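You operate a simulated robot arm through the tools that you are given. There is no shell and no other tool.

You run a simulated robot arm. Do the job below in one go: nothing can be reset, and whatever is moved stays where it is left.

## Task
Unblock the basin: run water to the line, plunge the waste free, let it drain.
Fine: tap off; the cup over the waste, five strokes or more; put the plunger back and watch the water go. Set down upright: basin plunger.

Only the result counts: the job must be done as asked and must still hold three seconds after the hand-in. Knocking over, shifting, dropping, spilling or breaking anything else fails it.

## Robot
A 6-joint arm with a two-finger parallel gripper, fixed in place. Base frame: the origin is at the foot of the arm, x ahead of it, y to its left, z up; the work surface is at about z = 740. Lengths are in mm, angles in rad, forces in N, time in s.
With the tool pointing down near the work surface it reaches from about 200 to 640 mm from the base axis. Its first joint turns from -1.152 to 1.152 rad. Payload 2.7 kg.
The TCP is the grasp point between the finger pads, 23 mm short of the fingertips. In the tool frame z runs along the fingers and y along their closing line. The gripper opens to 94 mm. The fingers are 38 mm wide and 10 mm thick; the gripper's body (54 by 96 mm) begins 39 mm behind the TCP.
Orientation is told as [roll, pitch, yaw] about the base's x, y, z axes, in that order, counted from this pose: with the fingers straight down and closing along the base's y, the tool's x points along the base's -x, its y along +y and its z along -z.

## Interface
- The arm moves only by the tool send_rows. Its arguments are lists of equal length, an entry for each row: "gripper": the gripper command, from -1 (fully open) to 1 (shut), values between in proportion; "linear": the shift along the tool's x, y, z in cm, a list of three; "dr": the turn, a rotation vector about the tool's x, y, z in rad, a list of three. In form: {"gripper": [gripper, ...], "linear": [[dx, dy, dz], ...], "dr": [[rx, ry, rz], ...]}. A call has 1 to 20 rows; each row is the pose to reach, as a shift and turn from the pose commanded when the call began, along the tool's axes at that moment. Rows are played at 5 a second. More than 50 mm and 0.15 rad between two rows, or a gripper value outside its range, and nothing of the call is played. A pose out of reach is approached as far as the arm can. The call stops where the force on the tool passes 70 N (or 10 N more than at its start, if that is more) or the arm is blocked; 0.2 s more then pass. The fingers move at their own pace (about 45 mm/s each) and stop on an object; they squeeze with about 42 N. The grip force told is the motor's: it shows also when the fingers shut on nothing. Time passes only in rows, and 0.2 s behind the last, so rows that repeat a pose let the fingers close. It gives the time, the measured TCP pose, the force on the tool (base axes), the opening and the grip force at its end, in the units of the frame above (readings bear some noise), with the torque about the TCP (base axes, N m) and any sound that the robot's microphone picked up.
- Cameras (640 x 400 px; columns grow to the right, rows downward): "scene" is fixed at [81.2, -446.9, 1423.5]; the picture's right is [0.65, -0.76, 0.00], its down [-0.45, -0.38, -0.81] and it looks along [0.61, 0.53, -0.59] (base axes); focal length 281 px, centre (320, 200). "wrist" rides on the gripper at [86, 16, -75] in the tool frame; the picture's right is [-0.18, 0.98, 0.00], its down [-0.58, -0.11, -0.81] and it looks along [-0.79, -0.15, 0.59] (tool axes); focal length 243 px, centre (320, 200). There is no depth. A picture from a camera that has moved, and an enlarged one, comes with that camera's place and axes in the base frame and with its lens. The place of the scene camera against the robot may be out by one fixed shift of up to 25 mm in any direction.
- capture(camera): a new picture of that camera. It takes no simulated time.
- zoom(camera, box): a new picture of the part [left, top, right, bottom] of that camera's present view, enlarged. It takes no simulated time.
- hand_in(): hands the job in; it is judged then, once.

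Places have to be worked out from the pictures, the camera data and where the tool is seen. Open the gripper and draw the arm clear of the work before you hand the job in, unless the task says otherwise.

The tools are called by a JSON object that holds its "op" and its "data". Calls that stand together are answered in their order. send_rows: Moves the arm, as the interface text tells. Its arguments: {"type":"object","properties":{"gripper":{"type":"array","items":{"type":"number"}},"linear":{"type":"array","items":{"type":"array","items":{"type":"number"}}},"dr":{"type":"array","items":{"type":"array","items":{"type":"number"}}}},"required":["gripper","linear","dr"]} The other tools are called the same way: capture (camera) takes a picture; zoom (camera, box) takes an enlarged picture of a part of a camera's view; hand_in () hands the job in.

At the start:

```text
t: 0.0
tool_pos: [365.4, 176.4, 1212.6]
orientation: [-0.001, 0.0, 0.001]
force: [0.4, -0.4, -0.4]
wrist_torque: [-0.03, 0.03, 0.01]
width: 94.2
grasp_force: 0.0
```

scene: 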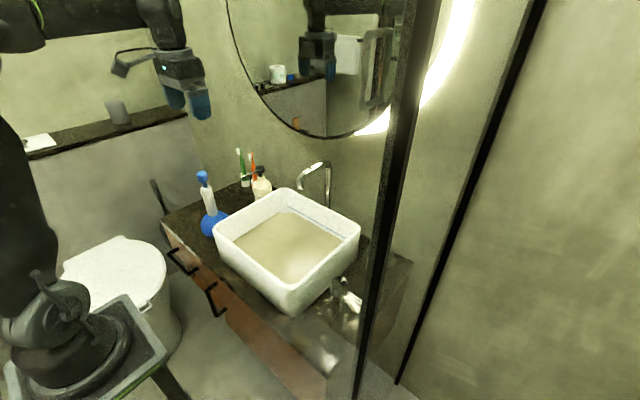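
wrist: 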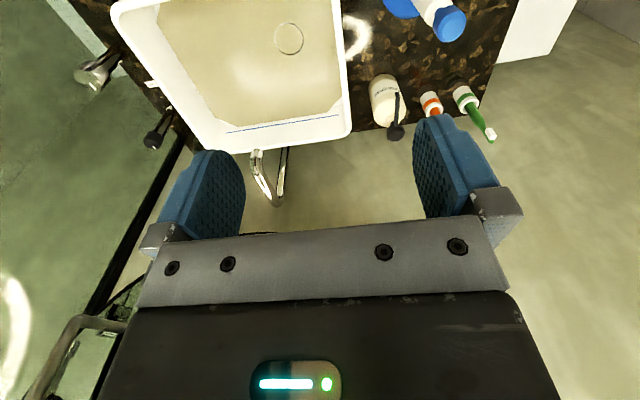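

I start by looking closer at the basin, the tap and the plunger from both cameras before moving anything.

{"op": "zoom", "data": {"camera": "scene", "box": [160, 130, 420, 330]}}

{"op": "zoom", "data": {"camera": "wrist", "box": [60, 0, 380, 200]}}

{"op": "zoom", "data": {"camera": "wrist", "box": [320, 0, 560, 150]}}

{"op": "zoom", "data": {"camera": "scene", "box": [280, 240, 420, 350]}}

```text
2.00 times, centred on (290, 230) of scene
camera zoom: at [81.2, -446.9, 1423.5], right [0.65, -0.76, 0.0], down [-0.45, -0.38, -0.81], along [0.61, 0.53, -0.59], focal length 562 px, centre (380, 140)
```

zoom: 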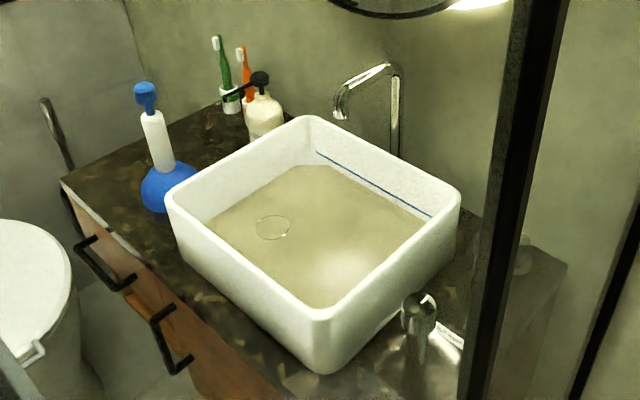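

```text
2.00 times, centred on (220, 100) of wrist
camera zoom: at [278.4, 192.4, 1287.0], right [0.18, 0.98, 0.0], down [0.58, -0.11, 0.81], along [0.79, -0.15, -0.59], focal length 485 px, centre (520, 400)
```

zoom: 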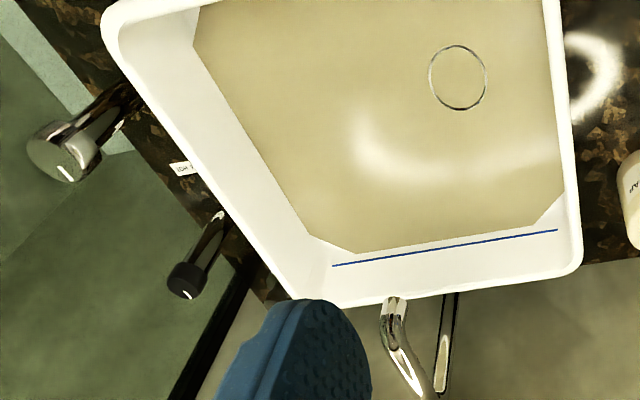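

```text
2.67 times, centred on (440, 75) of wrist
camera zoom: at [278.4, 192.4, 1287.0], right [0.18, 0.98, 0.0], down [0.58, -0.11, 0.81], along [0.79, -0.15, -0.59], focal length 647 px, centre (0, 533)
```

zoom: 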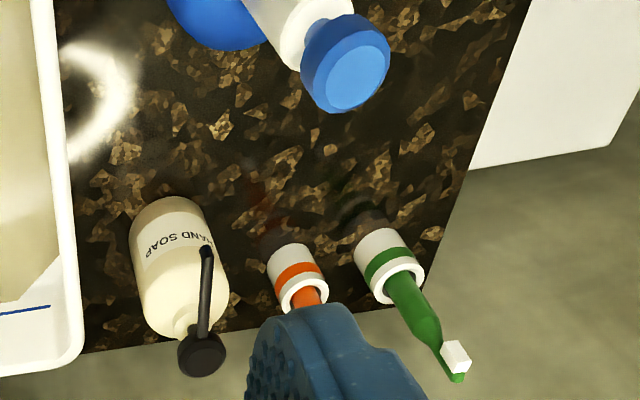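

```text
3.64 times, centred on (350, 295) of scene
camera zoom: at [81.2, -446.9, 1423.5], right [0.65, -0.76, 0.0], down [-0.45, -0.38, -0.81], along [0.61, 0.53, -0.59], focal length 1023 px, centre (211, -146)
```

zoom: 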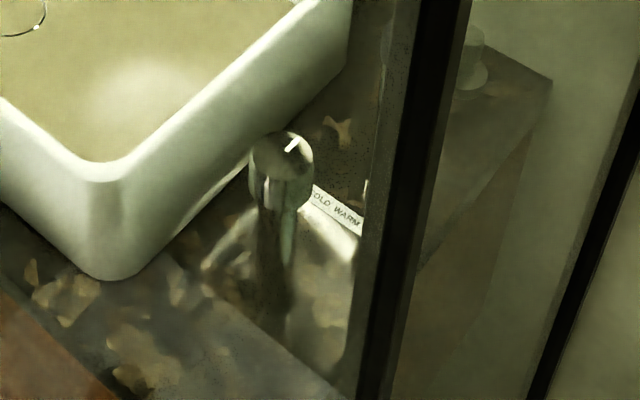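

The plunger top triangulates to about (407, 313, 977), the waste to about (449, 102, 785), and a chrome knob on a post to about (409, -216, 890). I move the arm sideways at height for a closer look at the knobs and the glass screen.

{"op": "send_rows", "data": {"gripper": [-1, -1, -1, -1, -1, -1], "linear": [[0, -4, 0], [0, -8, 0], [0, -12, 1.5], [0, -16, 3], [0, -20, 4.5], [0, -24, 6]], "dr": [[0, 0, 0], [0, 0, 0], [0, 0, 0], [0, 0, 0], [0, 0, 0], [0, 0, 0]]}}

{"op": "capture", "data": {"camera": "wrist"}}

{"op": "capture", "data": {"camera": "scene"}}

```text
t: 1.4
tool_pos: [365.1, -65.4, 1151.5]
orientation: [0.0, 0.0, 0.003]
force: [0.0, 0.5, 0.4]
wrist_torque: [0.0, -0.01, 0.01]
width: 93.9
grasp_force: 0.1
```

```text
taken
camera wrist: at [278.4, -47.9, 1226.3], right [0.18, 0.98, 0.0], down [0.58, -0.11, 0.81], along [0.79, -0.15, -0.59], focal length 243 px, centre (320, 200)
```

wrist: 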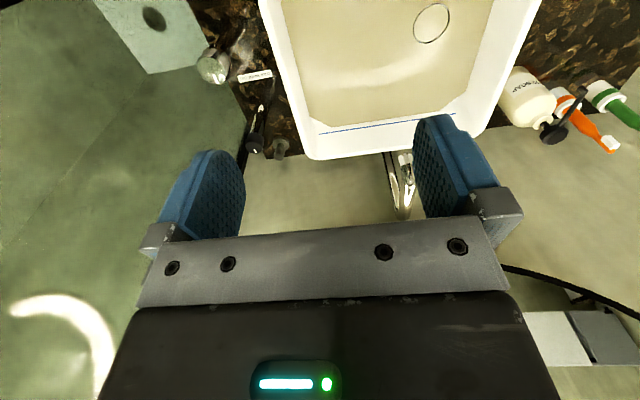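

```text
taken
```

scene: 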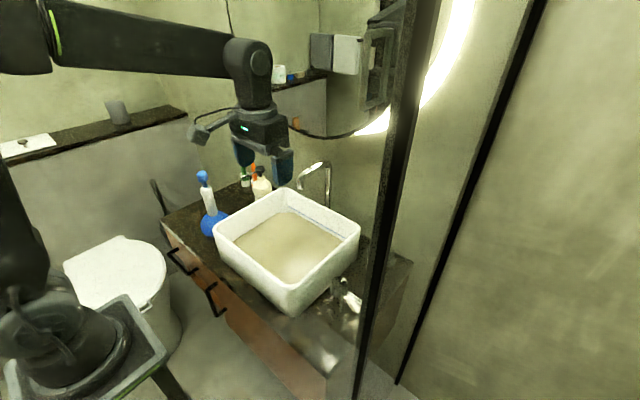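

{"op": "zoom", "data": {"camera": "wrist", "box": [120, 0, 320, 170]}}

{"op": "zoom", "data": {"camera": "wrist", "box": [190, 30, 300, 160]}}

{"op": "zoom", "data": {"camera": "wrist", "box": [260, 0, 560, 230]}}

```text
2.35 times, centred on (220, 85) of wrist
camera zoom: at [278.4, -47.9, 1226.3], right [0.18, 0.98, 0.0], down [0.58, -0.11, 0.81], along [0.79, -0.15, -0.59], focal length 571 px, centre (555, 471)
```

zoom: 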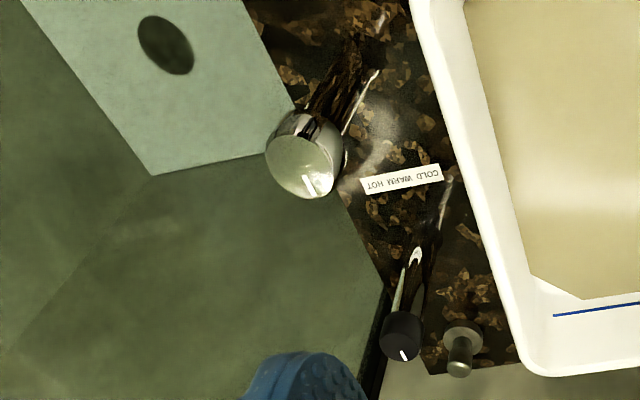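

```text
3.08 times, centred on (245, 95) of wrist
camera zoom: at [278.4, -47.9, 1226.3], right [0.18, 0.98, 0.0], down [0.58, -0.11, 0.81], along [0.79, -0.15, -0.59], focal length 746 px, centre (551, 523)
```

zoom: 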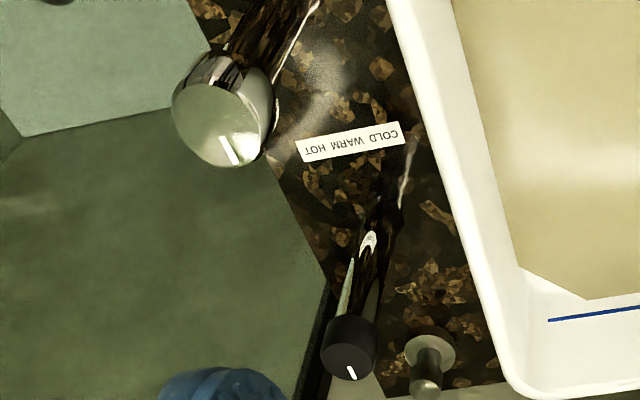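

```text
1.74 times, centred on (410, 115) of wrist
camera zoom: at [278.4, -47.9, 1226.3], right [0.18, 0.98, 0.0], down [0.58, -0.11, 0.81], along [0.79, -0.15, -0.59], focal length 422 px, centre (164, 348)
```

zoom: 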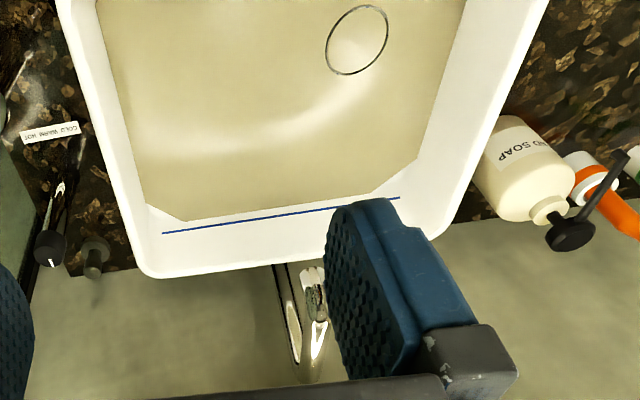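

The chrome knob is at about (410, -220, 883). The black one, at (549, -220, 880), sits beside the COLD/WARM/HOT label and looks like temperature. I move closer above the chrome knob to read its pointer and shape.

{"op": "send_rows", "data": {"gripper": [-1, -1, -1, -1], "linear": [[0, -3, 3], [0.5, -6, 6], [1, -9, 9], [1, -10, 12]], "dr": [[0, 0, 0], [0, 0, 0], [0, 0, 0], [0, 0, 0]]}}

{"op": "capture", "data": {"camera": "wrist"}}

{"op": "zoom", "data": {"camera": "wrist", "box": [220, 20, 380, 140]}}

{"op": "capture", "data": {"camera": "scene"}}

```text
t: 2.4
tool_pos: [356.9, -163.3, 1032.5]
orientation: [-0.002, 0.0, 0.002]
force: [0.4, 0.1, 0.1]
wrist_torque: [0.02, -0.02, -0.01]
width: 93.9
grasp_force: 0.0
```

```text
taken
camera wrist: at [268.9, -148.0, 1106.4], right [0.18, 0.98, 0.0], down [0.58, -0.11, 0.81], along [0.79, -0.15, -0.59], focal length 243 px, centre (320, 200)
```

wrist: 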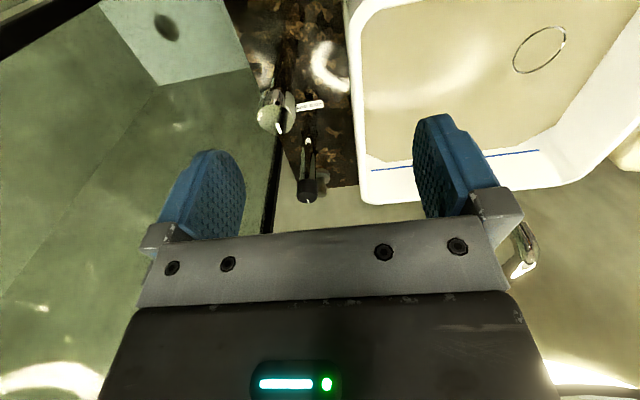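

```text
3.33 times, centred on (300, 80) of wrist
camera zoom: at [268.9, -148.0, 1106.4], right [0.18, 0.98, 0.0], down [0.58, -0.11, 0.81], along [0.79, -0.15, -0.59], focal length 809 px, centre (387, 600)
```

zoom: 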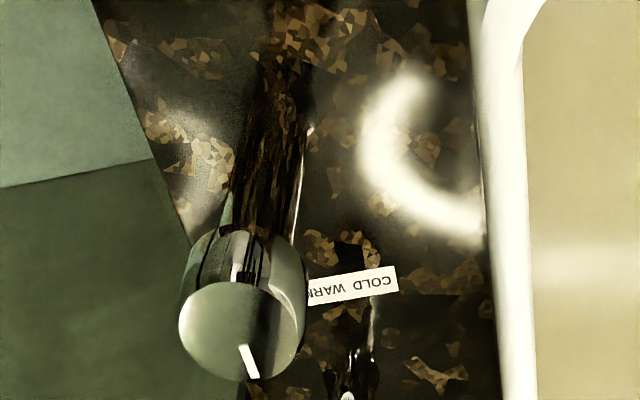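

```text
taken
```

scene: 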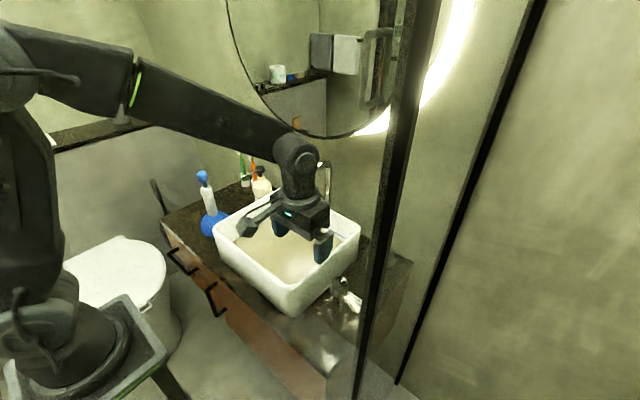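

The knob's top centre is near (411, -221, 889), about 37 mm across, with its pointer towards +x, so I take this to be the off position. I line the open gripper up above it, stopping about 25 mm short of the knob for a check.

{"op": "send_rows", "data": {"gripper": [-1, -1, -1, -1, -1], "linear": [[-1.8, -2, 1], [-3.6, -4, 2], [-5.4, -5.8, 4], [-5.4, -5.8, 7], [-5.4, -5.8, 9.5]], "dr": [[0, 0, 0], [0, 0, 0], [0, 0, 0], [0, 0, 0], [0, 0, 0]]}}

{"op": "capture", "data": {"camera": "wrist"}}

{"op": "zoom", "data": {"camera": "scene", "box": [250, 170, 410, 340]}}

```text
t: 3.6
tool_pos: [408.6, -222.1, 936.3]
orientation: [-0.001, -0.001, 0.0]
force: [0.2, 0.6, 1.0]
wrist_torque: [0.07, 0.03, 0.03]
width: 93.8
grasp_force: 0.2
```

```text
taken
camera wrist: at [322.0, -206.3, 1011.6], right [0.18, 0.98, 0.0], down [0.58, -0.11, 0.81], along [0.79, -0.15, -0.59], focal length 243 px, centre (320, 200)
```

wrist: 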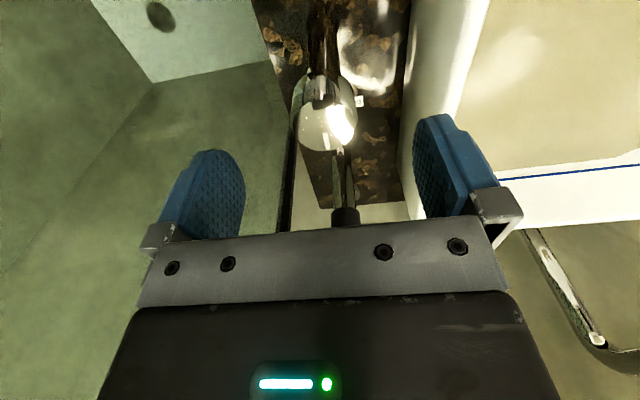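

```text
2.35 times, centred on (330, 255) of scene
camera zoom: at [81.2, -446.9, 1423.5], right [0.65, -0.76, 0.0], down [-0.45, -0.38, -0.81], along [0.61, 0.53, -0.59], focal length 662 px, centre (296, 71)
```

zoom: 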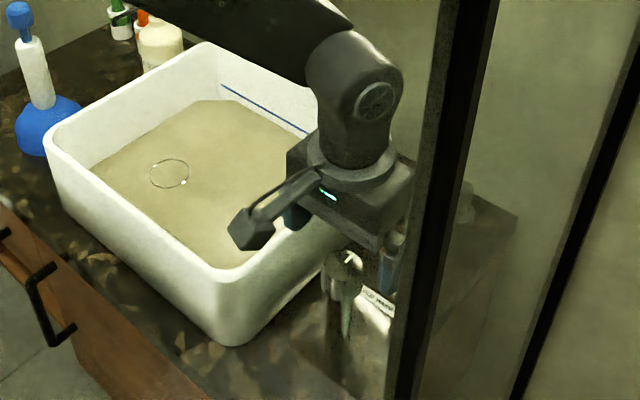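

The knob re-measures at about (413, -219, 889), just inside the finger gap. I lower onto it to about TCP z = 880 and close gently on it without turning.

{"op": "send_rows", "data": {"gripper": [-1, -1, -1, 0.3, 1, 1, 1, 1], "linear": [[-0.4, 0.2, 2], [-0.4, 0.2, 4], [-0.4, 0.2, 5.6], [-0.4, 0.2, 5.6], [-0.4, 0.2, 5.6], [-0.4, 0.2, 5.6], [-0.4, 0.2, 5.6], [-0.4, 0.2, 5.6]], "dr": [[0, 0, 0], [0, 0, 0], [0, 0, 0], [0, 0, 0], [0, 0, 0], [0, 0, 0], [0, 0, 0], [0, 0, 0]]}}

{"op": "capture", "data": {"camera": "wrist"}}

{"op": "zoom", "data": {"camera": "scene", "box": [250, 170, 410, 340]}}

```text
t: 5.4
tool_pos: [412.6, -219.6, 880.3]
orientation: [0.001, -0.001, 0.0]
force: [1.1, -6.6, -4.4]
wrist_torque: [0.29, -0.09, 0.05]
width: 40.0
grasp_force: 45.0
```

```text
taken
camera wrist: at [326.3, -204.2, 955.8], right [0.18, 0.98, 0.0], down [0.58, -0.11, 0.81], along [0.79, -0.15, -0.59], focal length 243 px, centre (320, 200)
```

wrist: 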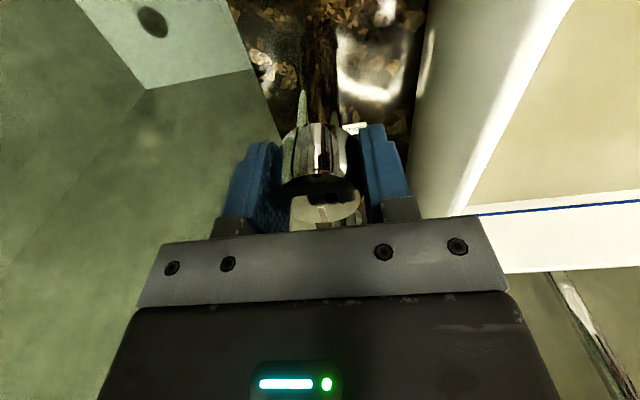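

```text
2.35 times, centred on (330, 255) of scene
camera zoom: at [81.3, -447.1, 1423.5], right [0.65, -0.76, 0.0], down [-0.45, -0.38, -0.81], along [0.61, 0.53, -0.59], focal length 662 px, centre (296, 71)
```

zoom: 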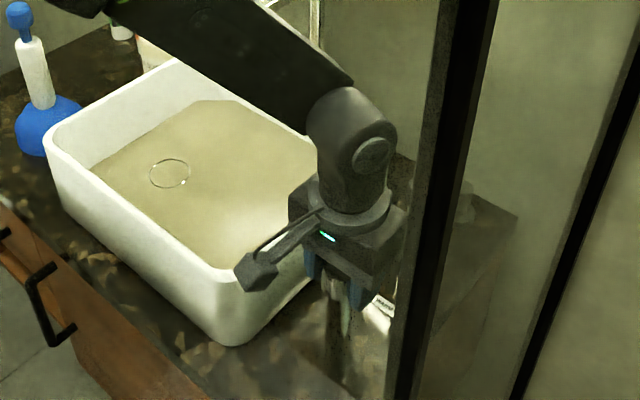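

The knob is held (40 mm, 45 N). I turn it a little counter-clockwise seen from above (−0.3 rad about the tool z), watching torque and sound.

{"op": "send_rows", "data": {"gripper": [1, 1, 1, 1], "linear": [[0, 0, 0], [0, 0, 0], [0, 0, 0], [0, 0, 0]], "dr": [[0, 0, -0.1], [0, 0, -0.2], [0, 0, -0.3], [0, 0, -0.3]]}}

{"op": "capture", "data": {"camera": "wrist"}}

{"op": "zoom", "data": {"camera": "scene", "box": [200, 140, 410, 340]}}

```text
t: 6.4
tool_pos: [412.5, -220.0, 880.2]
orientation: [0.0, -0.001, 0.301]
force: [-1.5, -1.8, -3.5]
wrist_torque: [-0.26, -0.8, -0.02]
width: 39.8
grasp_force: 44.4
```

```text
taken
camera wrist: at [325.2, -229.8, 955.8], right [-0.12, 0.99, 0.0], down [0.59, 0.07, 0.81], along [0.8, 0.09, -0.59], focal length 243 px, centre (320, 200)
```

wrist: 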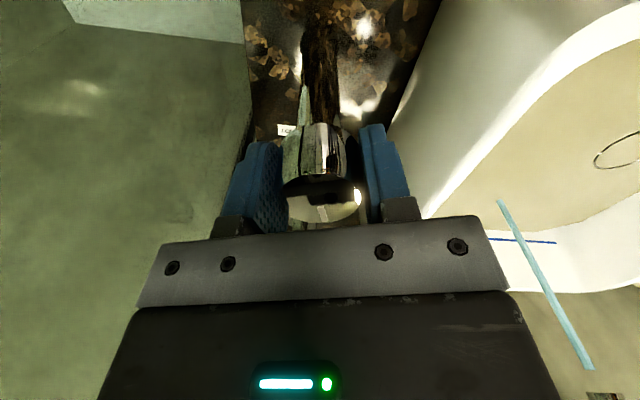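

```text
2.00 times, centred on (305, 240) of scene
camera zoom: at [81.2, -447.0, 1423.5], right [0.65, -0.76, 0.0], down [-0.45, -0.38, -0.81], along [0.61, 0.53, -0.59], focal length 562 px, centre (350, 120)
```

zoom: 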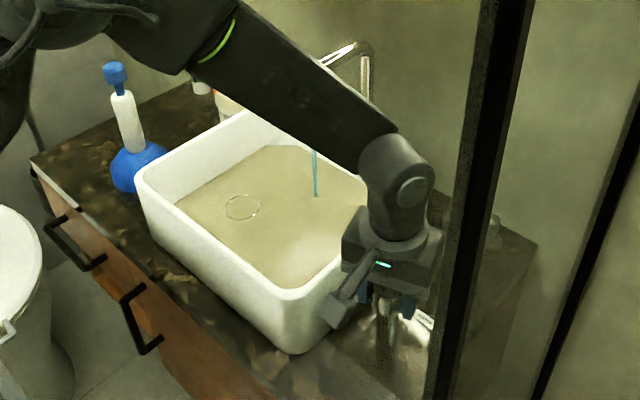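

Water is running from the spout after 0.3 rad, so counter-clockwise opens it. I hold still a few seconds to gauge how fast the level rises.

{"op": "send_rows", "data": {"gripper": [1, 1, 1, 1, 1, 1, 1, 1, 1, 1, 1, 1, 1, 1, 1], "linear": [[0, 0, 0], [0, 0, 0], [0, 0, 0], [0, 0, 0], [0, 0, 0], [0, 0, 0], [0, 0, 0], [0, 0, 0], [0, 0, 0], [0, 0, 0], [0, 0, 0], [0, 0, 0], [0, 0, 0], [0, 0, 0], [0, 0, 0]], "dr": [[0, 0, 0], [0, 0, 0], [0, 0, 0], [0, 0, 0], [0, 0, 0], [0, 0, 0], [0, 0, 0], [0, 0, 0], [0, 0, 0], [0, 0, 0], [0, 0, 0], [0, 0, 0], [0, 0, 0], [0, 0, 0], [0, 0, 0]]}}

{"op": "capture", "data": {"camera": "wrist"}}

{"op": "zoom", "data": {"camera": "scene", "box": [200, 140, 410, 340]}}

```text
t: 9.6
tool_pos: [412.4, -218.7, 881.9]
orientation: [0.001, -0.002, 0.3]
force: [-0.5, 1.3, 0.4]
wrist_torque: [-0.32, 0.1, 0.02]
width: 39.9
grasp_force: 44.8
```

```text
taken
camera wrist: at [325.2, -229.7, 955.9], right [-0.11, 0.99, 0.0], down [0.59, 0.07, 0.81], along [0.8, 0.09, -0.59], focal length 243 px, centre (320, 200)
```

wrist: 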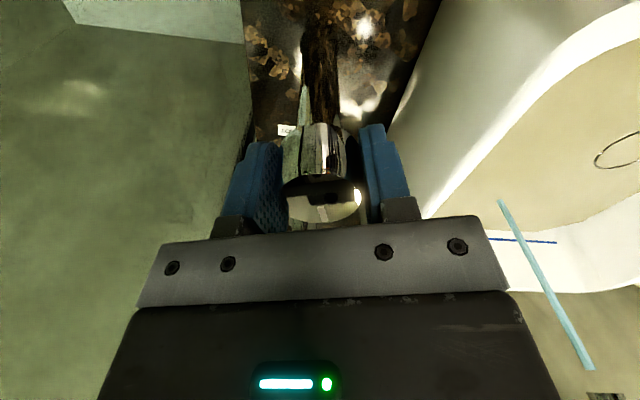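

```text
2.00 times, centred on (305, 240) of scene
camera zoom: at [81.2, -446.9, 1423.5], right [0.65, -0.76, 0.0], down [-0.45, -0.38, -0.81], along [0.61, 0.53, -0.59], focal length 562 px, centre (350, 120)
```

zoom: 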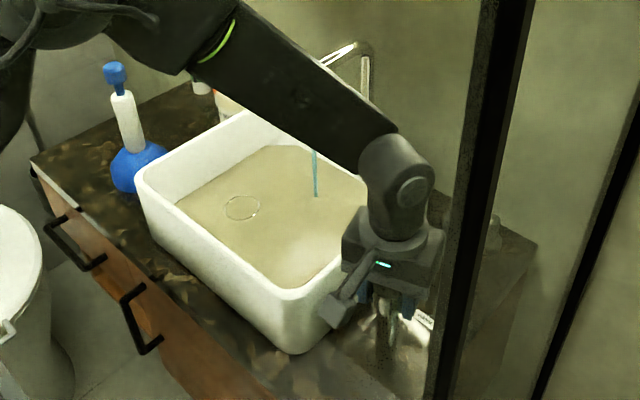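

The level barely changed in 3 s. I take close views of the line for a baseline before opening further.

{"op": "zoom", "data": {"camera": "wrist", "box": [440, 130, 640, 320]}}

{"op": "zoom", "data": {"camera": "scene", "box": [210, 180, 300, 260]}}

```text
2.11 times, centred on (540, 225) of wrist
camera zoom: at [325.2, -229.7, 955.9], right [-0.11, 0.99, 0.0], down [0.59, 0.07, 0.81], along [0.8, 0.09, -0.59], focal length 511 px, centre (-143, 147)
```

zoom: 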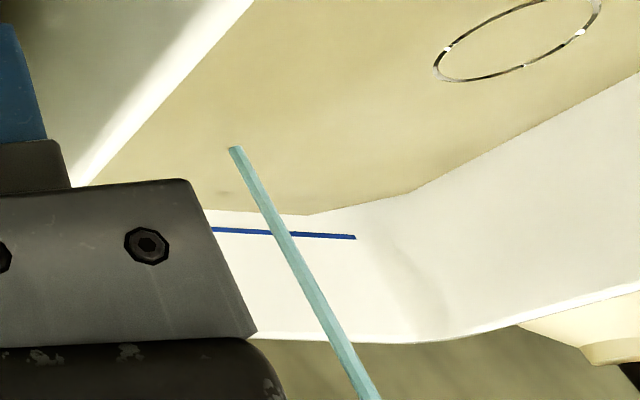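

```text
5.00 times, centred on (255, 220) of scene
camera zoom: at [81.2, -446.9, 1423.5], right [0.65, -0.76, 0.0], down [-0.45, -0.38, -0.81], along [0.61, 0.53, -0.59], focal length 1406 px, centre (645, 100)
```

zoom: 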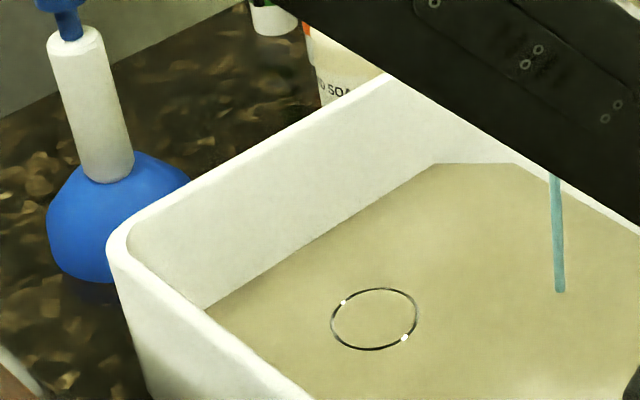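

The line looks about 15–17 mm above the present water surface. I open the tap further, to about 0.8 rad, and watch.

{"op": "send_rows", "data": {"gripper": [1, 1, 1, 1, 1, 1, 1, 1, 1, 1], "linear": [[0, 0, 0], [0, 0, 0], [0, 0, 0], [0, 0, 0], [0, 0, 0], [0, 0, 0], [0, 0, 0], [0, 0, 0], [0, 0, 0], [0, 0, 0]], "dr": [[0, 0, -0.1], [0, 0, -0.2], [0, 0, -0.3], [0, 0, -0.4], [0, 0, -0.5], [0, 0, -0.5], [0, 0, -0.5], [0, 0, -0.5], [0, 0, -0.5], [0, 0, -0.5]]}}

{"op": "capture", "data": {"camera": "wrist"}}

{"op": "zoom", "data": {"camera": "scene", "box": [210, 180, 300, 260]}}

{"op": "capture", "data": {"camera": "scene"}}

```text
t: 11.8
tool_pos: [410.1, -218.0, 881.0]
orientation: [0.001, 0.0, 0.8]
force: [-13.9, 29.6, 4.1]
wrist_torque: [-0.59, -0.76, -0.08]
width: 39.9
grasp_force: 45.3
```

```text
taken
camera wrist: at [340.2, -269.3, 955.9], right [-0.58, 0.82, 0.0], down [0.48, 0.34, 0.81], along [0.66, 0.47, -0.59], focal length 243 px, centre (320, 200)
```

wrist: 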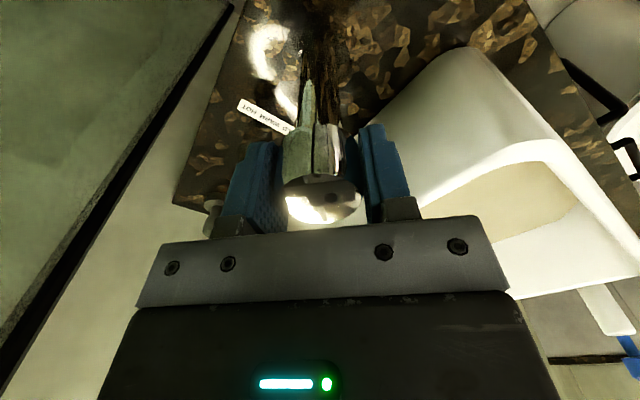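

```text
5.00 times, centred on (255, 220) of scene
camera zoom: at [80.8, -446.2, 1423.8], right [0.65, -0.76, 0.0], down [-0.45, -0.39, -0.81], along [0.61, 0.53, -0.59], focal length 1406 px, centre (645, 100)
```

zoom: 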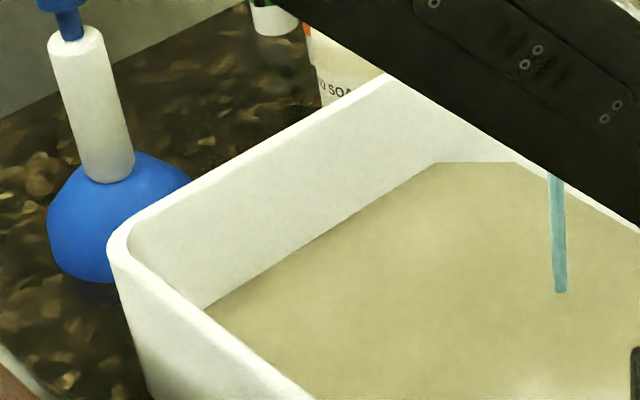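

```text
taken
```

scene: 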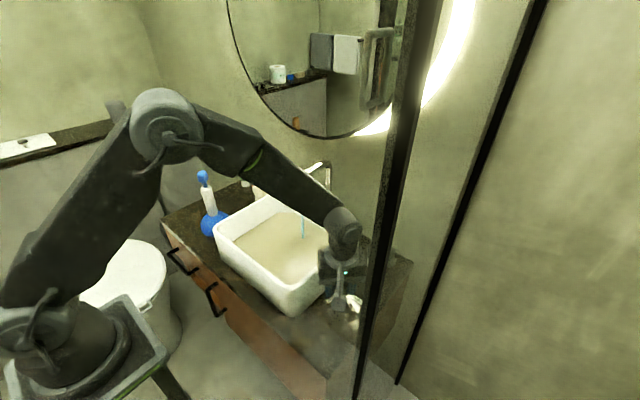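

The stream thickened and the ring is now covered by murky water. There is about 30 N of side load because the knob axis is a couple of mm off my TCP, so I shift slightly to relieve it and wait 3 s.

{"op": "send_rows", "data": {"gripper": [1, 1, 1, 1, 1, 1, 1, 1, 1, 1, 1, 1, 1, 1, 1], "linear": [[0.08, 0.09, 0], [0.16, 0.18, 0], [0.16, 0.18, 0], [0.16, 0.18, 0], [0.16, 0.18, 0], [0.16, 0.18, 0], [0.16, 0.18, 0], [0.16, 0.18, 0], [0.16, 0.18, 0], [0.16, 0.18, 0], [0.16, 0.18, 0], [0.16, 0.18, 0], [0.16, 0.18, 0], [0.16, 0.18, 0], [0.16, 0.18, 0]], "dr": [[0, 0, 0], [0, 0, 0], [0, 0, 0], [0, 0, 0], [0, 0, 0], [0, 0, 0], [0, 0, 0], [0, 0, 0], [0, 0, 0], [0, 0, 0], [0, 0, 0], [0, 0, 0], [0, 0, 0], [0, 0, 0], [0, 0, 0]]}}

{"op": "zoom", "data": {"camera": "scene", "box": [210, 180, 300, 260]}}

{"op": "zoom", "data": {"camera": "scene", "box": [270, 180, 360, 260]}}

{"op": "zoom", "data": {"camera": "wrist", "box": [400, 40, 640, 220]}}

```text
t: 15.0
tool_pos: [411.6, -218.8, 880.5]
orientation: [0.0, 0.002, 0.802]
force: [21.8, 17.0, -5.6]
wrist_torque: [0.58, 0.27, 0.02]
width: 39.9
grasp_force: 45.0
```

```text
5.00 times, centred on (255, 220) of scene
camera zoom: at [81.8, -446.6, 1423.6], right [0.65, -0.76, 0.0], down [-0.45, -0.39, -0.81], along [0.61, 0.53, -0.59], focal length 1406 px, centre (645, 100)
```

zoom: 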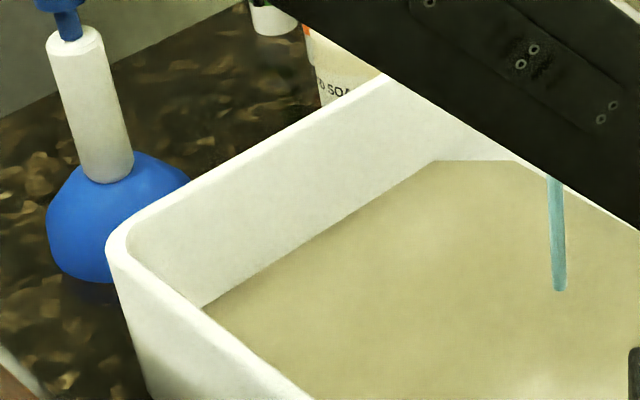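

```text
5.00 times, centred on (315, 220) of scene
camera zoom: at [81.8, -446.6, 1423.6], right [0.65, -0.76, 0.0], down [-0.45, -0.39, -0.81], along [0.61, 0.53, -0.59], focal length 1406 px, centre (345, 100)
```

zoom: 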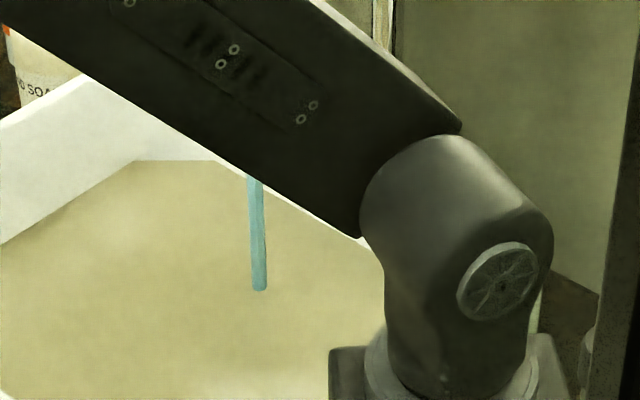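

```text
2.22 times, centred on (520, 130) of wrist
camera zoom: at [339.6, -269.7, 955.9], right [-0.58, 0.82, 0.0], down [0.48, 0.34, 0.81], along [0.66, 0.47, -0.59], focal length 539 px, centre (-124, 356)
```

zoom: 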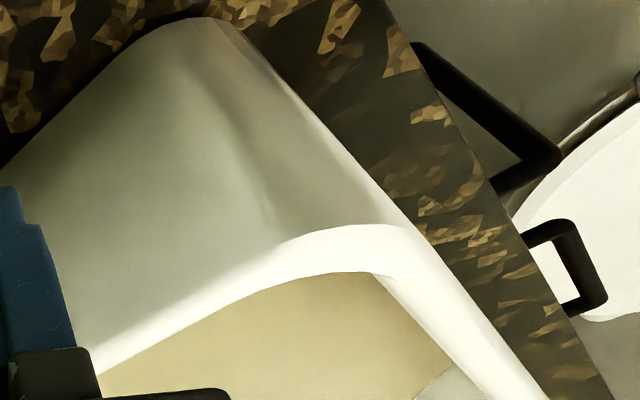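

The level is rising, but only about 1 mm in 3 s. I trim my position back by about 1.5 mm to cut the side load and open the tap to about 1.2 rad to fill faster.

{"op": "send_rows", "data": {"gripper": [1, 1, 1, 1, 1, 1, 1, 1, 1, 1, 1, 1], "linear": [[-0.08, -0.02, 0], [-0.16, -0.03, 0], [-0.16, -0.03, 0], [-0.16, -0.03, 0], [-0.16, -0.03, 0], [-0.16, -0.03, 0], [-0.16, -0.03, 0], [-0.16, -0.03, 0], [-0.16, -0.03, 0], [-0.16, -0.03, 0], [-0.16, -0.03, 0], [-0.16, -0.03, 0]], "dr": [[0, 0, 0], [0, 0, 0], [0, 0, -0.1], [0, 0, -0.2], [0, 0, -0.3], [0, 0, -0.4], [0, 0, -0.4], [0, 0, -0.4], [0, 0, -0.4], [0, 0, -0.4], [0, 0, -0.4], [0, 0, -0.4]]}}

{"op": "zoom", "data": {"camera": "scene", "box": [210, 180, 300, 260]}}

{"op": "capture", "data": {"camera": "wrist"}}

```text
t: 17.6
tool_pos: [410.3, -218.6, 881.7]
orientation: [0.002, 0.002, 1.2]
force: [-16.3, 16.9, 10.9]
wrist_torque: [-0.92, -0.27, -0.05]
width: 39.9
grasp_force: 44.9
```

```text
5.00 times, centred on (255, 220) of scene
camera zoom: at [80.6, -446.4, 1423.7], right [0.65, -0.76, 0.0], down [-0.45, -0.39, -0.81], along [0.61, 0.53, -0.59], focal length 1406 px, centre (645, 100)
```

zoom: 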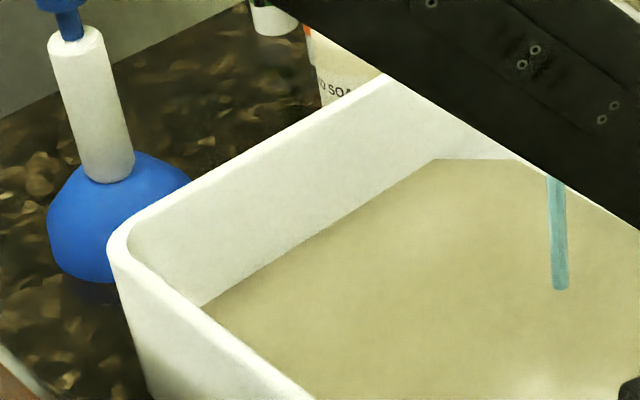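

```text
taken
camera wrist: at [364.4, -293.3, 956.0], right [-0.85, 0.53, 0.0], down [0.31, 0.5, 0.81], along [0.42, 0.69, -0.59], focal length 243 px, centre (320, 200)
```

wrist: 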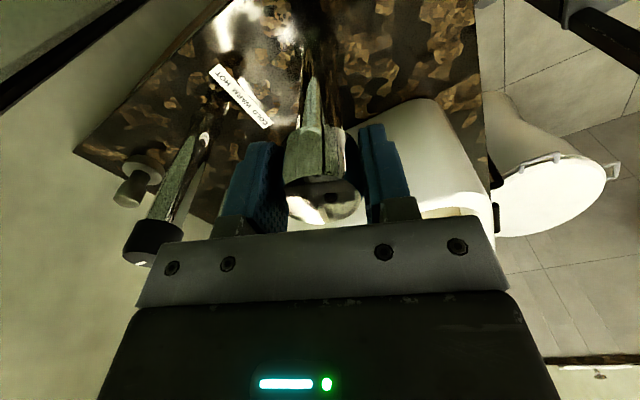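

I check whether the knob's pointer is turning along with the fingers.

{"op": "zoom", "data": {"camera": "wrist", "box": [260, 110, 390, 240]}}

{"op": "zoom", "data": {"camera": "scene", "box": [300, 240, 380, 320]}}

```text
3.08 times, centred on (325, 175) of wrist
camera zoom: at [364.4, -293.3, 956.0], right [-0.85, 0.53, 0.0], down [0.31, 0.5, 0.81], along [0.42, 0.69, -0.59], focal length 746 px, centre (305, 277)
```

zoom: 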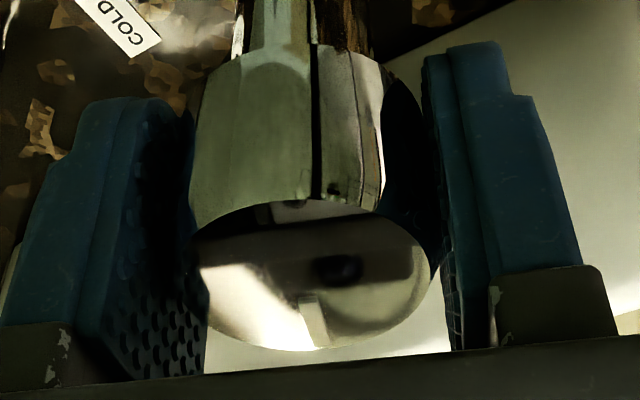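

```text
5.00 times, centred on (340, 280) of scene
camera zoom: at [80.6, -446.4, 1423.7], right [0.65, -0.76, 0.0], down [-0.45, -0.39, -0.81], along [0.61, 0.53, -0.59], focal length 1406 px, centre (220, -200)
```

zoom: 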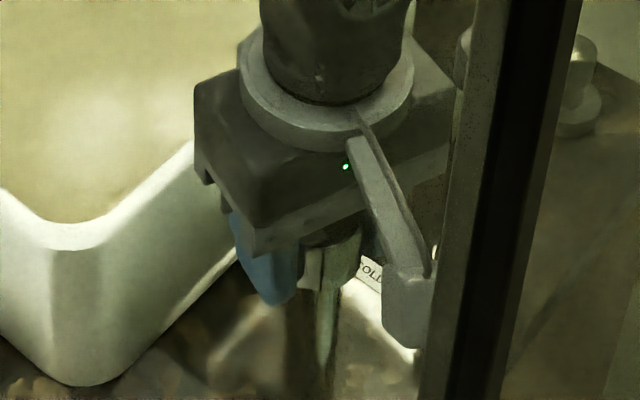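

The pointer is still aligned with the gripper, so the knob is turning with it and the stream is thicker. I wait 4 s and measure the rise against the left inner wall.

{"op": "send_rows", "data": {"gripper": [1, 1, 1, 1, 1, 1, 1, 1, 1, 1, 1, 1, 1, 1, 1, 1, 1, 1, 1, 1], "linear": [[0, 0, 0], [0, 0, 0], [0, 0, 0], [0, 0, 0], [0, 0, 0], [0, 0, 0], [0, 0, 0], [0, 0, 0], [0, 0, 0], [0, 0, 0], [0, 0, 0], [0, 0, 0], [0, 0, 0], [0, 0, 0], [0, 0, 0], [0, 0, 0], [0, 0, 0], [0, 0, 0], [0, 0, 0], [0, 0, 0]], "dr": [[0, 0, 0], [0, 0, 0], [0, 0, 0], [0, 0, 0], [0, 0, 0], [0, 0, 0], [0, 0, 0], [0, 0, 0], [0, 0, 0], [0, 0, 0], [0, 0, 0], [0, 0, 0], [0, 0, 0], [0, 0, 0], [0, 0, 0], [0, 0, 0], [0, 0, 0], [0, 0, 0], [0, 0, 0], [0, 0, 0]]}}

{"op": "zoom", "data": {"camera": "scene", "box": [210, 180, 300, 260]}}

{"op": "zoom", "data": {"camera": "scene", "box": [275, 185, 315, 210]}}

```text
t: 21.8
tool_pos: [411.0, -217.6, 880.4]
orientation: [0.002, 0.0, 1.199]
force: [-20.3, 9.7, 4.2]
wrist_torque: [-0.23, -0.7, -0.03]
width: 40.0
grasp_force: 45.1
```

```text
5.00 times, centred on (255, 220) of scene
camera zoom: at [80.6, -446.7, 1423.7], right [0.65, -0.76, 0.0], down [-0.45, -0.38, -0.81], along [0.61, 0.53, -0.59], focal length 1406 px, centre (645, 100)
```

zoom: 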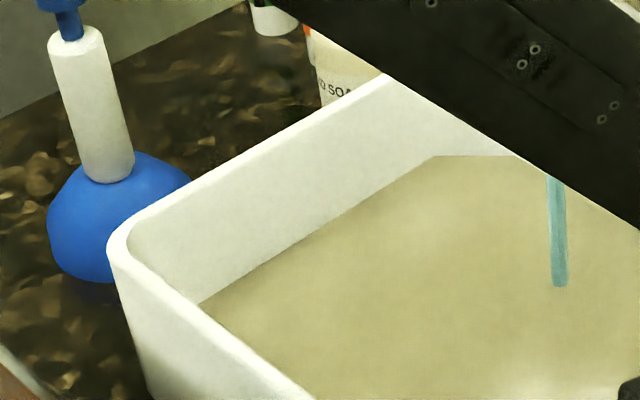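

```text
16.00 times, centred on (295, 198) of scene
camera zoom: at [80.6, -446.7, 1423.7], right [0.65, -0.76, 0.0], down [-0.45, -0.38, -0.81], along [0.61, 0.53, -0.59], focal length 4500 px, centre (720, 240)
```

zoom: 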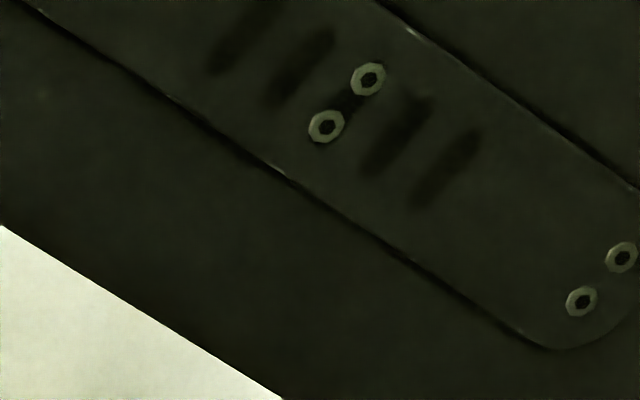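

The back corner of the surface has moved up about 6 px in all, roughly 5 mm, and now rises around 0.6 mm/s. I wait another 8 s and re-measure.

{"op": "send_rows", "data": {"gripper": [1, 1, 1, 1, 1, 1, 1, 1, 1, 1, 1, 1, 1, 1, 1, 1, 1, 1, 1, 1], "linear": [[0, 0, 0], [0, 0, 0], [0, 0, 0], [0, 0, 0], [0, 0, 0], [0, 0, 0], [0, 0, 0], [0, 0, 0], [0, 0, 0], [0, 0, 0], [0, 0, 0], [0, 0, 0], [0, 0, 0], [0, 0, 0], [0, 0, 0], [0, 0, 0], [0, 0, 0], [0, 0, 0], [0, 0, 0], [0, 0, 0]], "dr": [[0, 0, 0], [0, 0, 0], [0, 0, 0], [0, 0, 0], [0, 0, 0], [0, 0, 0], [0, 0, 0], [0, 0, 0], [0, 0, 0], [0, 0, 0], [0, 0, 0], [0, 0, 0], [0, 0, 0], [0, 0, 0], [0, 0, 0], [0, 0, 0], [0, 0, 0], [0, 0, 0], [0, 0, 0], [0, 0, 0]]}}

{"op": "zoom", "data": {"camera": "scene", "box": [210, 180, 300, 260]}}

{"op": "capture", "data": {"camera": "scene"}}

```text
t: 26.0
tool_pos: [411.1, -217.8, 881.2]
orientation: [0.002, 0.0, 1.199]
force: [-21.9, 8.1, 4.3]
wrist_torque: [-0.31, -0.73, -0.05]
width: 40.0
grasp_force: 45.0
```

```text
5.00 times, centred on (255, 220) of scene
camera zoom: at [80.6, -446.7, 1423.6], right [0.65, -0.76, 0.0], down [-0.45, -0.38, -0.81], along [0.61, 0.53, -0.59], focal length 1406 px, centre (645, 100)
```

zoom: 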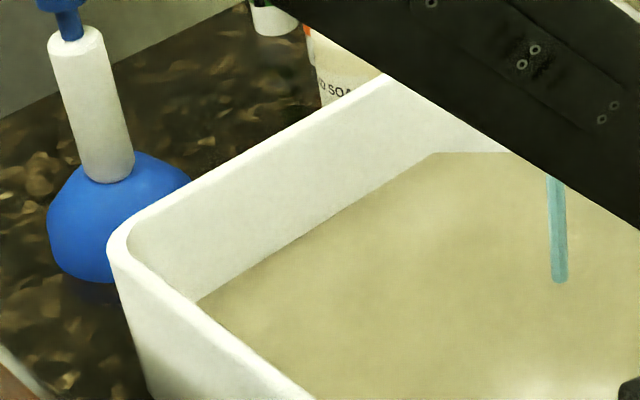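

```text
taken
```

scene: 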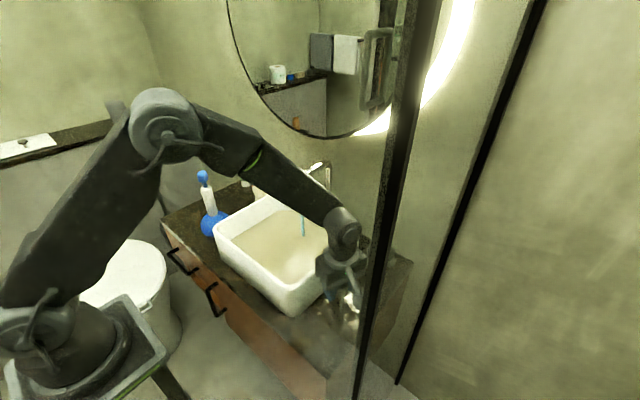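

The stream's foot has risen about 9 px (around 7 mm), roughly 0.75 mm/s. I wait 6 s more, keeping a margin below the line.

{"op": "send_rows", "data": {"gripper": [1, 1, 1, 1, 1, 1, 1, 1, 1, 1, 1, 1, 1, 1, 1, 1, 1, 1, 1, 1], "linear": [[0, 0, 0], [0, 0, 0], [0, 0, 0], [0, 0, 0], [0, 0, 0], [0, 0, 0], [0, 0, 0], [0, 0, 0], [0, 0, 0], [0, 0, 0], [0, 0, 0], [0, 0, 0], [0, 0, 0], [0, 0, 0], [0, 0, 0], [0, 0, 0], [0, 0, 0], [0, 0, 0], [0, 0, 0], [0, 0, 0]], "dr": [[0, 0, 0], [0, 0, 0], [0, 0, 0], [0, 0, 0], [0, 0, 0], [0, 0, 0], [0, 0, 0], [0, 0, 0], [0, 0, 0], [0, 0, 0], [0, 0, 0], [0, 0, 0], [0, 0, 0], [0, 0, 0], [0, 0, 0], [0, 0, 0], [0, 0, 0], [0, 0, 0], [0, 0, 0], [0, 0, 0]]}}

{"op": "zoom", "data": {"camera": "scene", "box": [210, 180, 300, 260]}}

```text
t: 30.2
tool_pos: [410.8, -218.5, 882.3]
orientation: [0.002, 0.001, 1.199]
force: [-20.4, 7.6, 4.9]
wrist_torque: [-0.27, -0.71, -0.08]
width: 39.8
grasp_force: 44.3
```

```text
5.00 times, centred on (255, 220) of scene
camera zoom: at [80.6, -446.7, 1423.6], right [0.65, -0.76, 0.0], down [-0.45, -0.38, -0.81], along [0.61, 0.53, -0.59], focal length 1406 px, centre (645, 100)
```

zoom: 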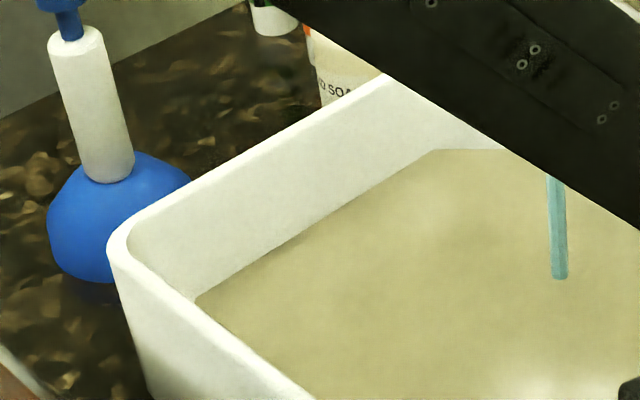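

The foot has risen about 13 px (around 10 mm) in all. I throttle back to 0.3 rad, where the wrist camera sees the line directly, and check the remaining gap.

{"op": "send_rows", "data": {"gripper": [1, 1, 1, 1, 1, 1, 1, 1, 1], "linear": [[0, 0, 0], [0, 0, 0], [0, 0, 0], [0, 0, 0], [0, 0, 0], [0, 0, 0], [0, 0, 0], [0, 0, 0], [0, 0, 0]], "dr": [[0, 0, 0.1], [0, 0, 0.2], [0, 0, 0.3], [0, 0, 0.4], [0, 0, 0.5], [0, 0, 0.6], [0, 0, 0.7], [0, 0, 0.8], [0, 0, 0.9]]}}

{"op": "capture", "data": {"camera": "wrist"}}

{"op": "zoom", "data": {"camera": "wrist", "box": [440, 130, 640, 320]}}

{"op": "zoom", "data": {"camera": "scene", "box": [210, 180, 300, 260]}}

```text
t: 32.2
tool_pos: [412.0, -220.0, 880.9]
orientation: [-0.002, 0.0, 0.297]
force: [0.2, -11.0, -7.0]
wrist_torque: [0.12, 1.4, 0.03]
width: 39.9
grasp_force: 45.0
```

```text
taken
camera wrist: at [324.4, -229.7, 955.9], right [-0.11, 0.99, 0.0], down [0.59, 0.07, 0.81], along [0.8, 0.09, -0.59], focal length 243 px, centre (320, 200)
```

wrist: 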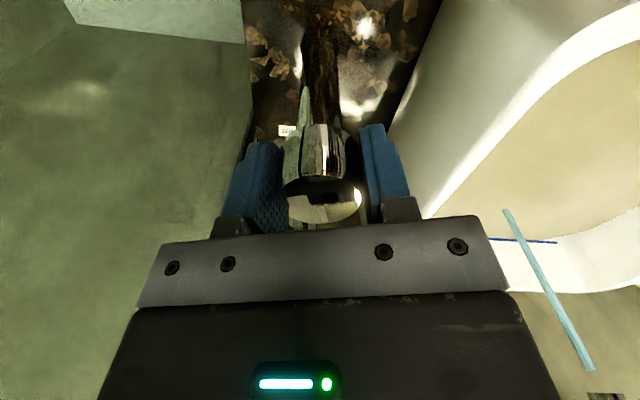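

```text
2.11 times, centred on (540, 225) of wrist
camera zoom: at [324.4, -229.7, 955.9], right [-0.11, 0.99, 0.0], down [0.59, 0.07, 0.81], along [0.8, 0.09, -0.59], focal length 511 px, centre (-143, 147)
```

zoom: 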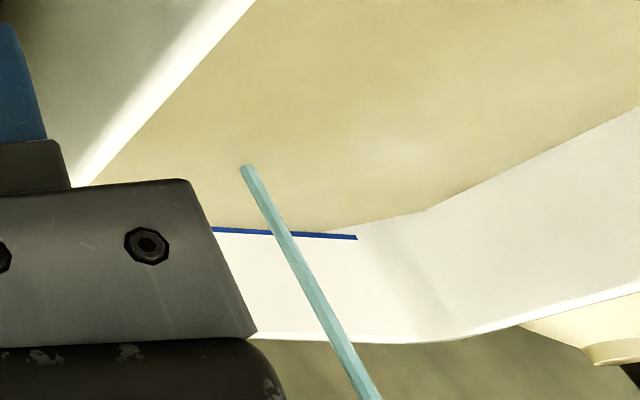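

```text
5.00 times, centred on (255, 220) of scene
camera zoom: at [81.3, -447.3, 1423.4], right [0.65, -0.76, 0.0], down [-0.45, -0.38, -0.81], along [0.61, 0.53, -0.59], focal length 1406 px, centre (645, 100)
```

zoom: 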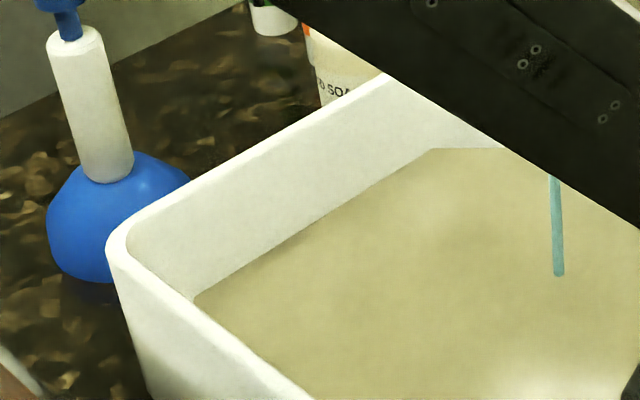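

The water edge is now very close under the line. I zoom in tightly on the line to read the gap.

{"op": "zoom", "data": {"camera": "wrist", "box": [485, 220, 565, 265]}}

```text
8.00 times, centred on (525, 242) of wrist
camera zoom: at [324.4, -229.7, 955.9], right [-0.11, 0.99, 0.0], down [0.59, 0.07, 0.81], along [0.8, 0.09, -0.59], focal length 1941 px, centre (-1320, -140)
```

zoom: 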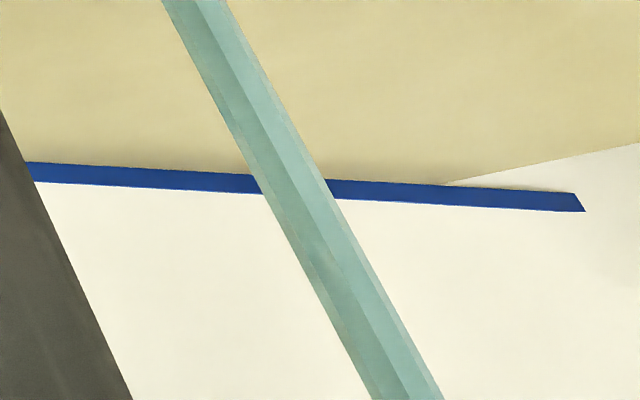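

The water just touches the lower edge of the blue strip (image is upside down). I let the small flow run 3 s more to bring it into the strip, then check.

{"op": "send_rows", "data": {"gripper": [1, 1, 1, 1, 1, 1, 1, 1, 1, 1, 1, 1, 1, 1], "linear": [[0, 0, 0], [0, 0, 0], [0, 0, 0], [0, 0, 0], [0, 0, 0], [0, 0, 0], [0, 0, 0], [0, 0, 0], [0, 0, 0], [0, 0, 0], [0, 0, 0], [0, 0, 0], [0, 0, 0], [0, 0, 0]], "dr": [[0, 0, 0], [0, 0, 0], [0, 0, 0], [0, 0, 0], [0, 0, 0], [0, 0, 0], [0, 0, 0], [0, 0, 0], [0, 0, 0], [0, 0, 0], [0, 0, 0], [0, 0, 0], [0, 0, 0], [0, 0, 0]]}}

{"op": "zoom", "data": {"camera": "wrist", "box": [485, 220, 565, 265]}}

```text
t: 35.2
tool_pos: [411.4, -219.2, 880.4]
orientation: [-0.001, -0.001, 0.298]
force: [3.7, -25.6, -13.7]
wrist_torque: [0.77, -0.48, 0.04]
width: 39.7
grasp_force: 45.0
```

```text
8.00 times, centred on (525, 242) of wrist
camera zoom: at [324.5, -229.9, 955.9], right [-0.11, 0.99, 0.0], down [0.59, 0.07, 0.81], along [0.8, 0.09, -0.59], focal length 1941 px, centre (-1320, -140)
```

zoom: 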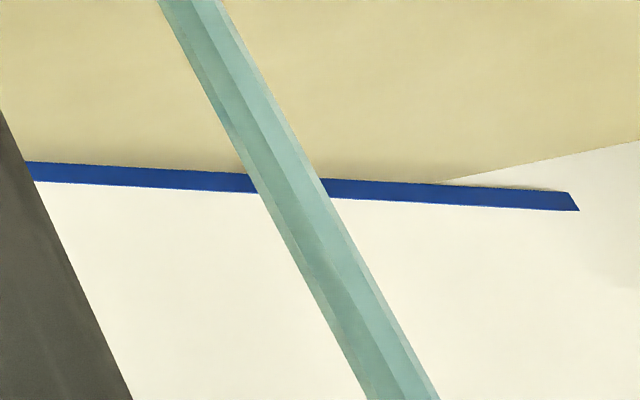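

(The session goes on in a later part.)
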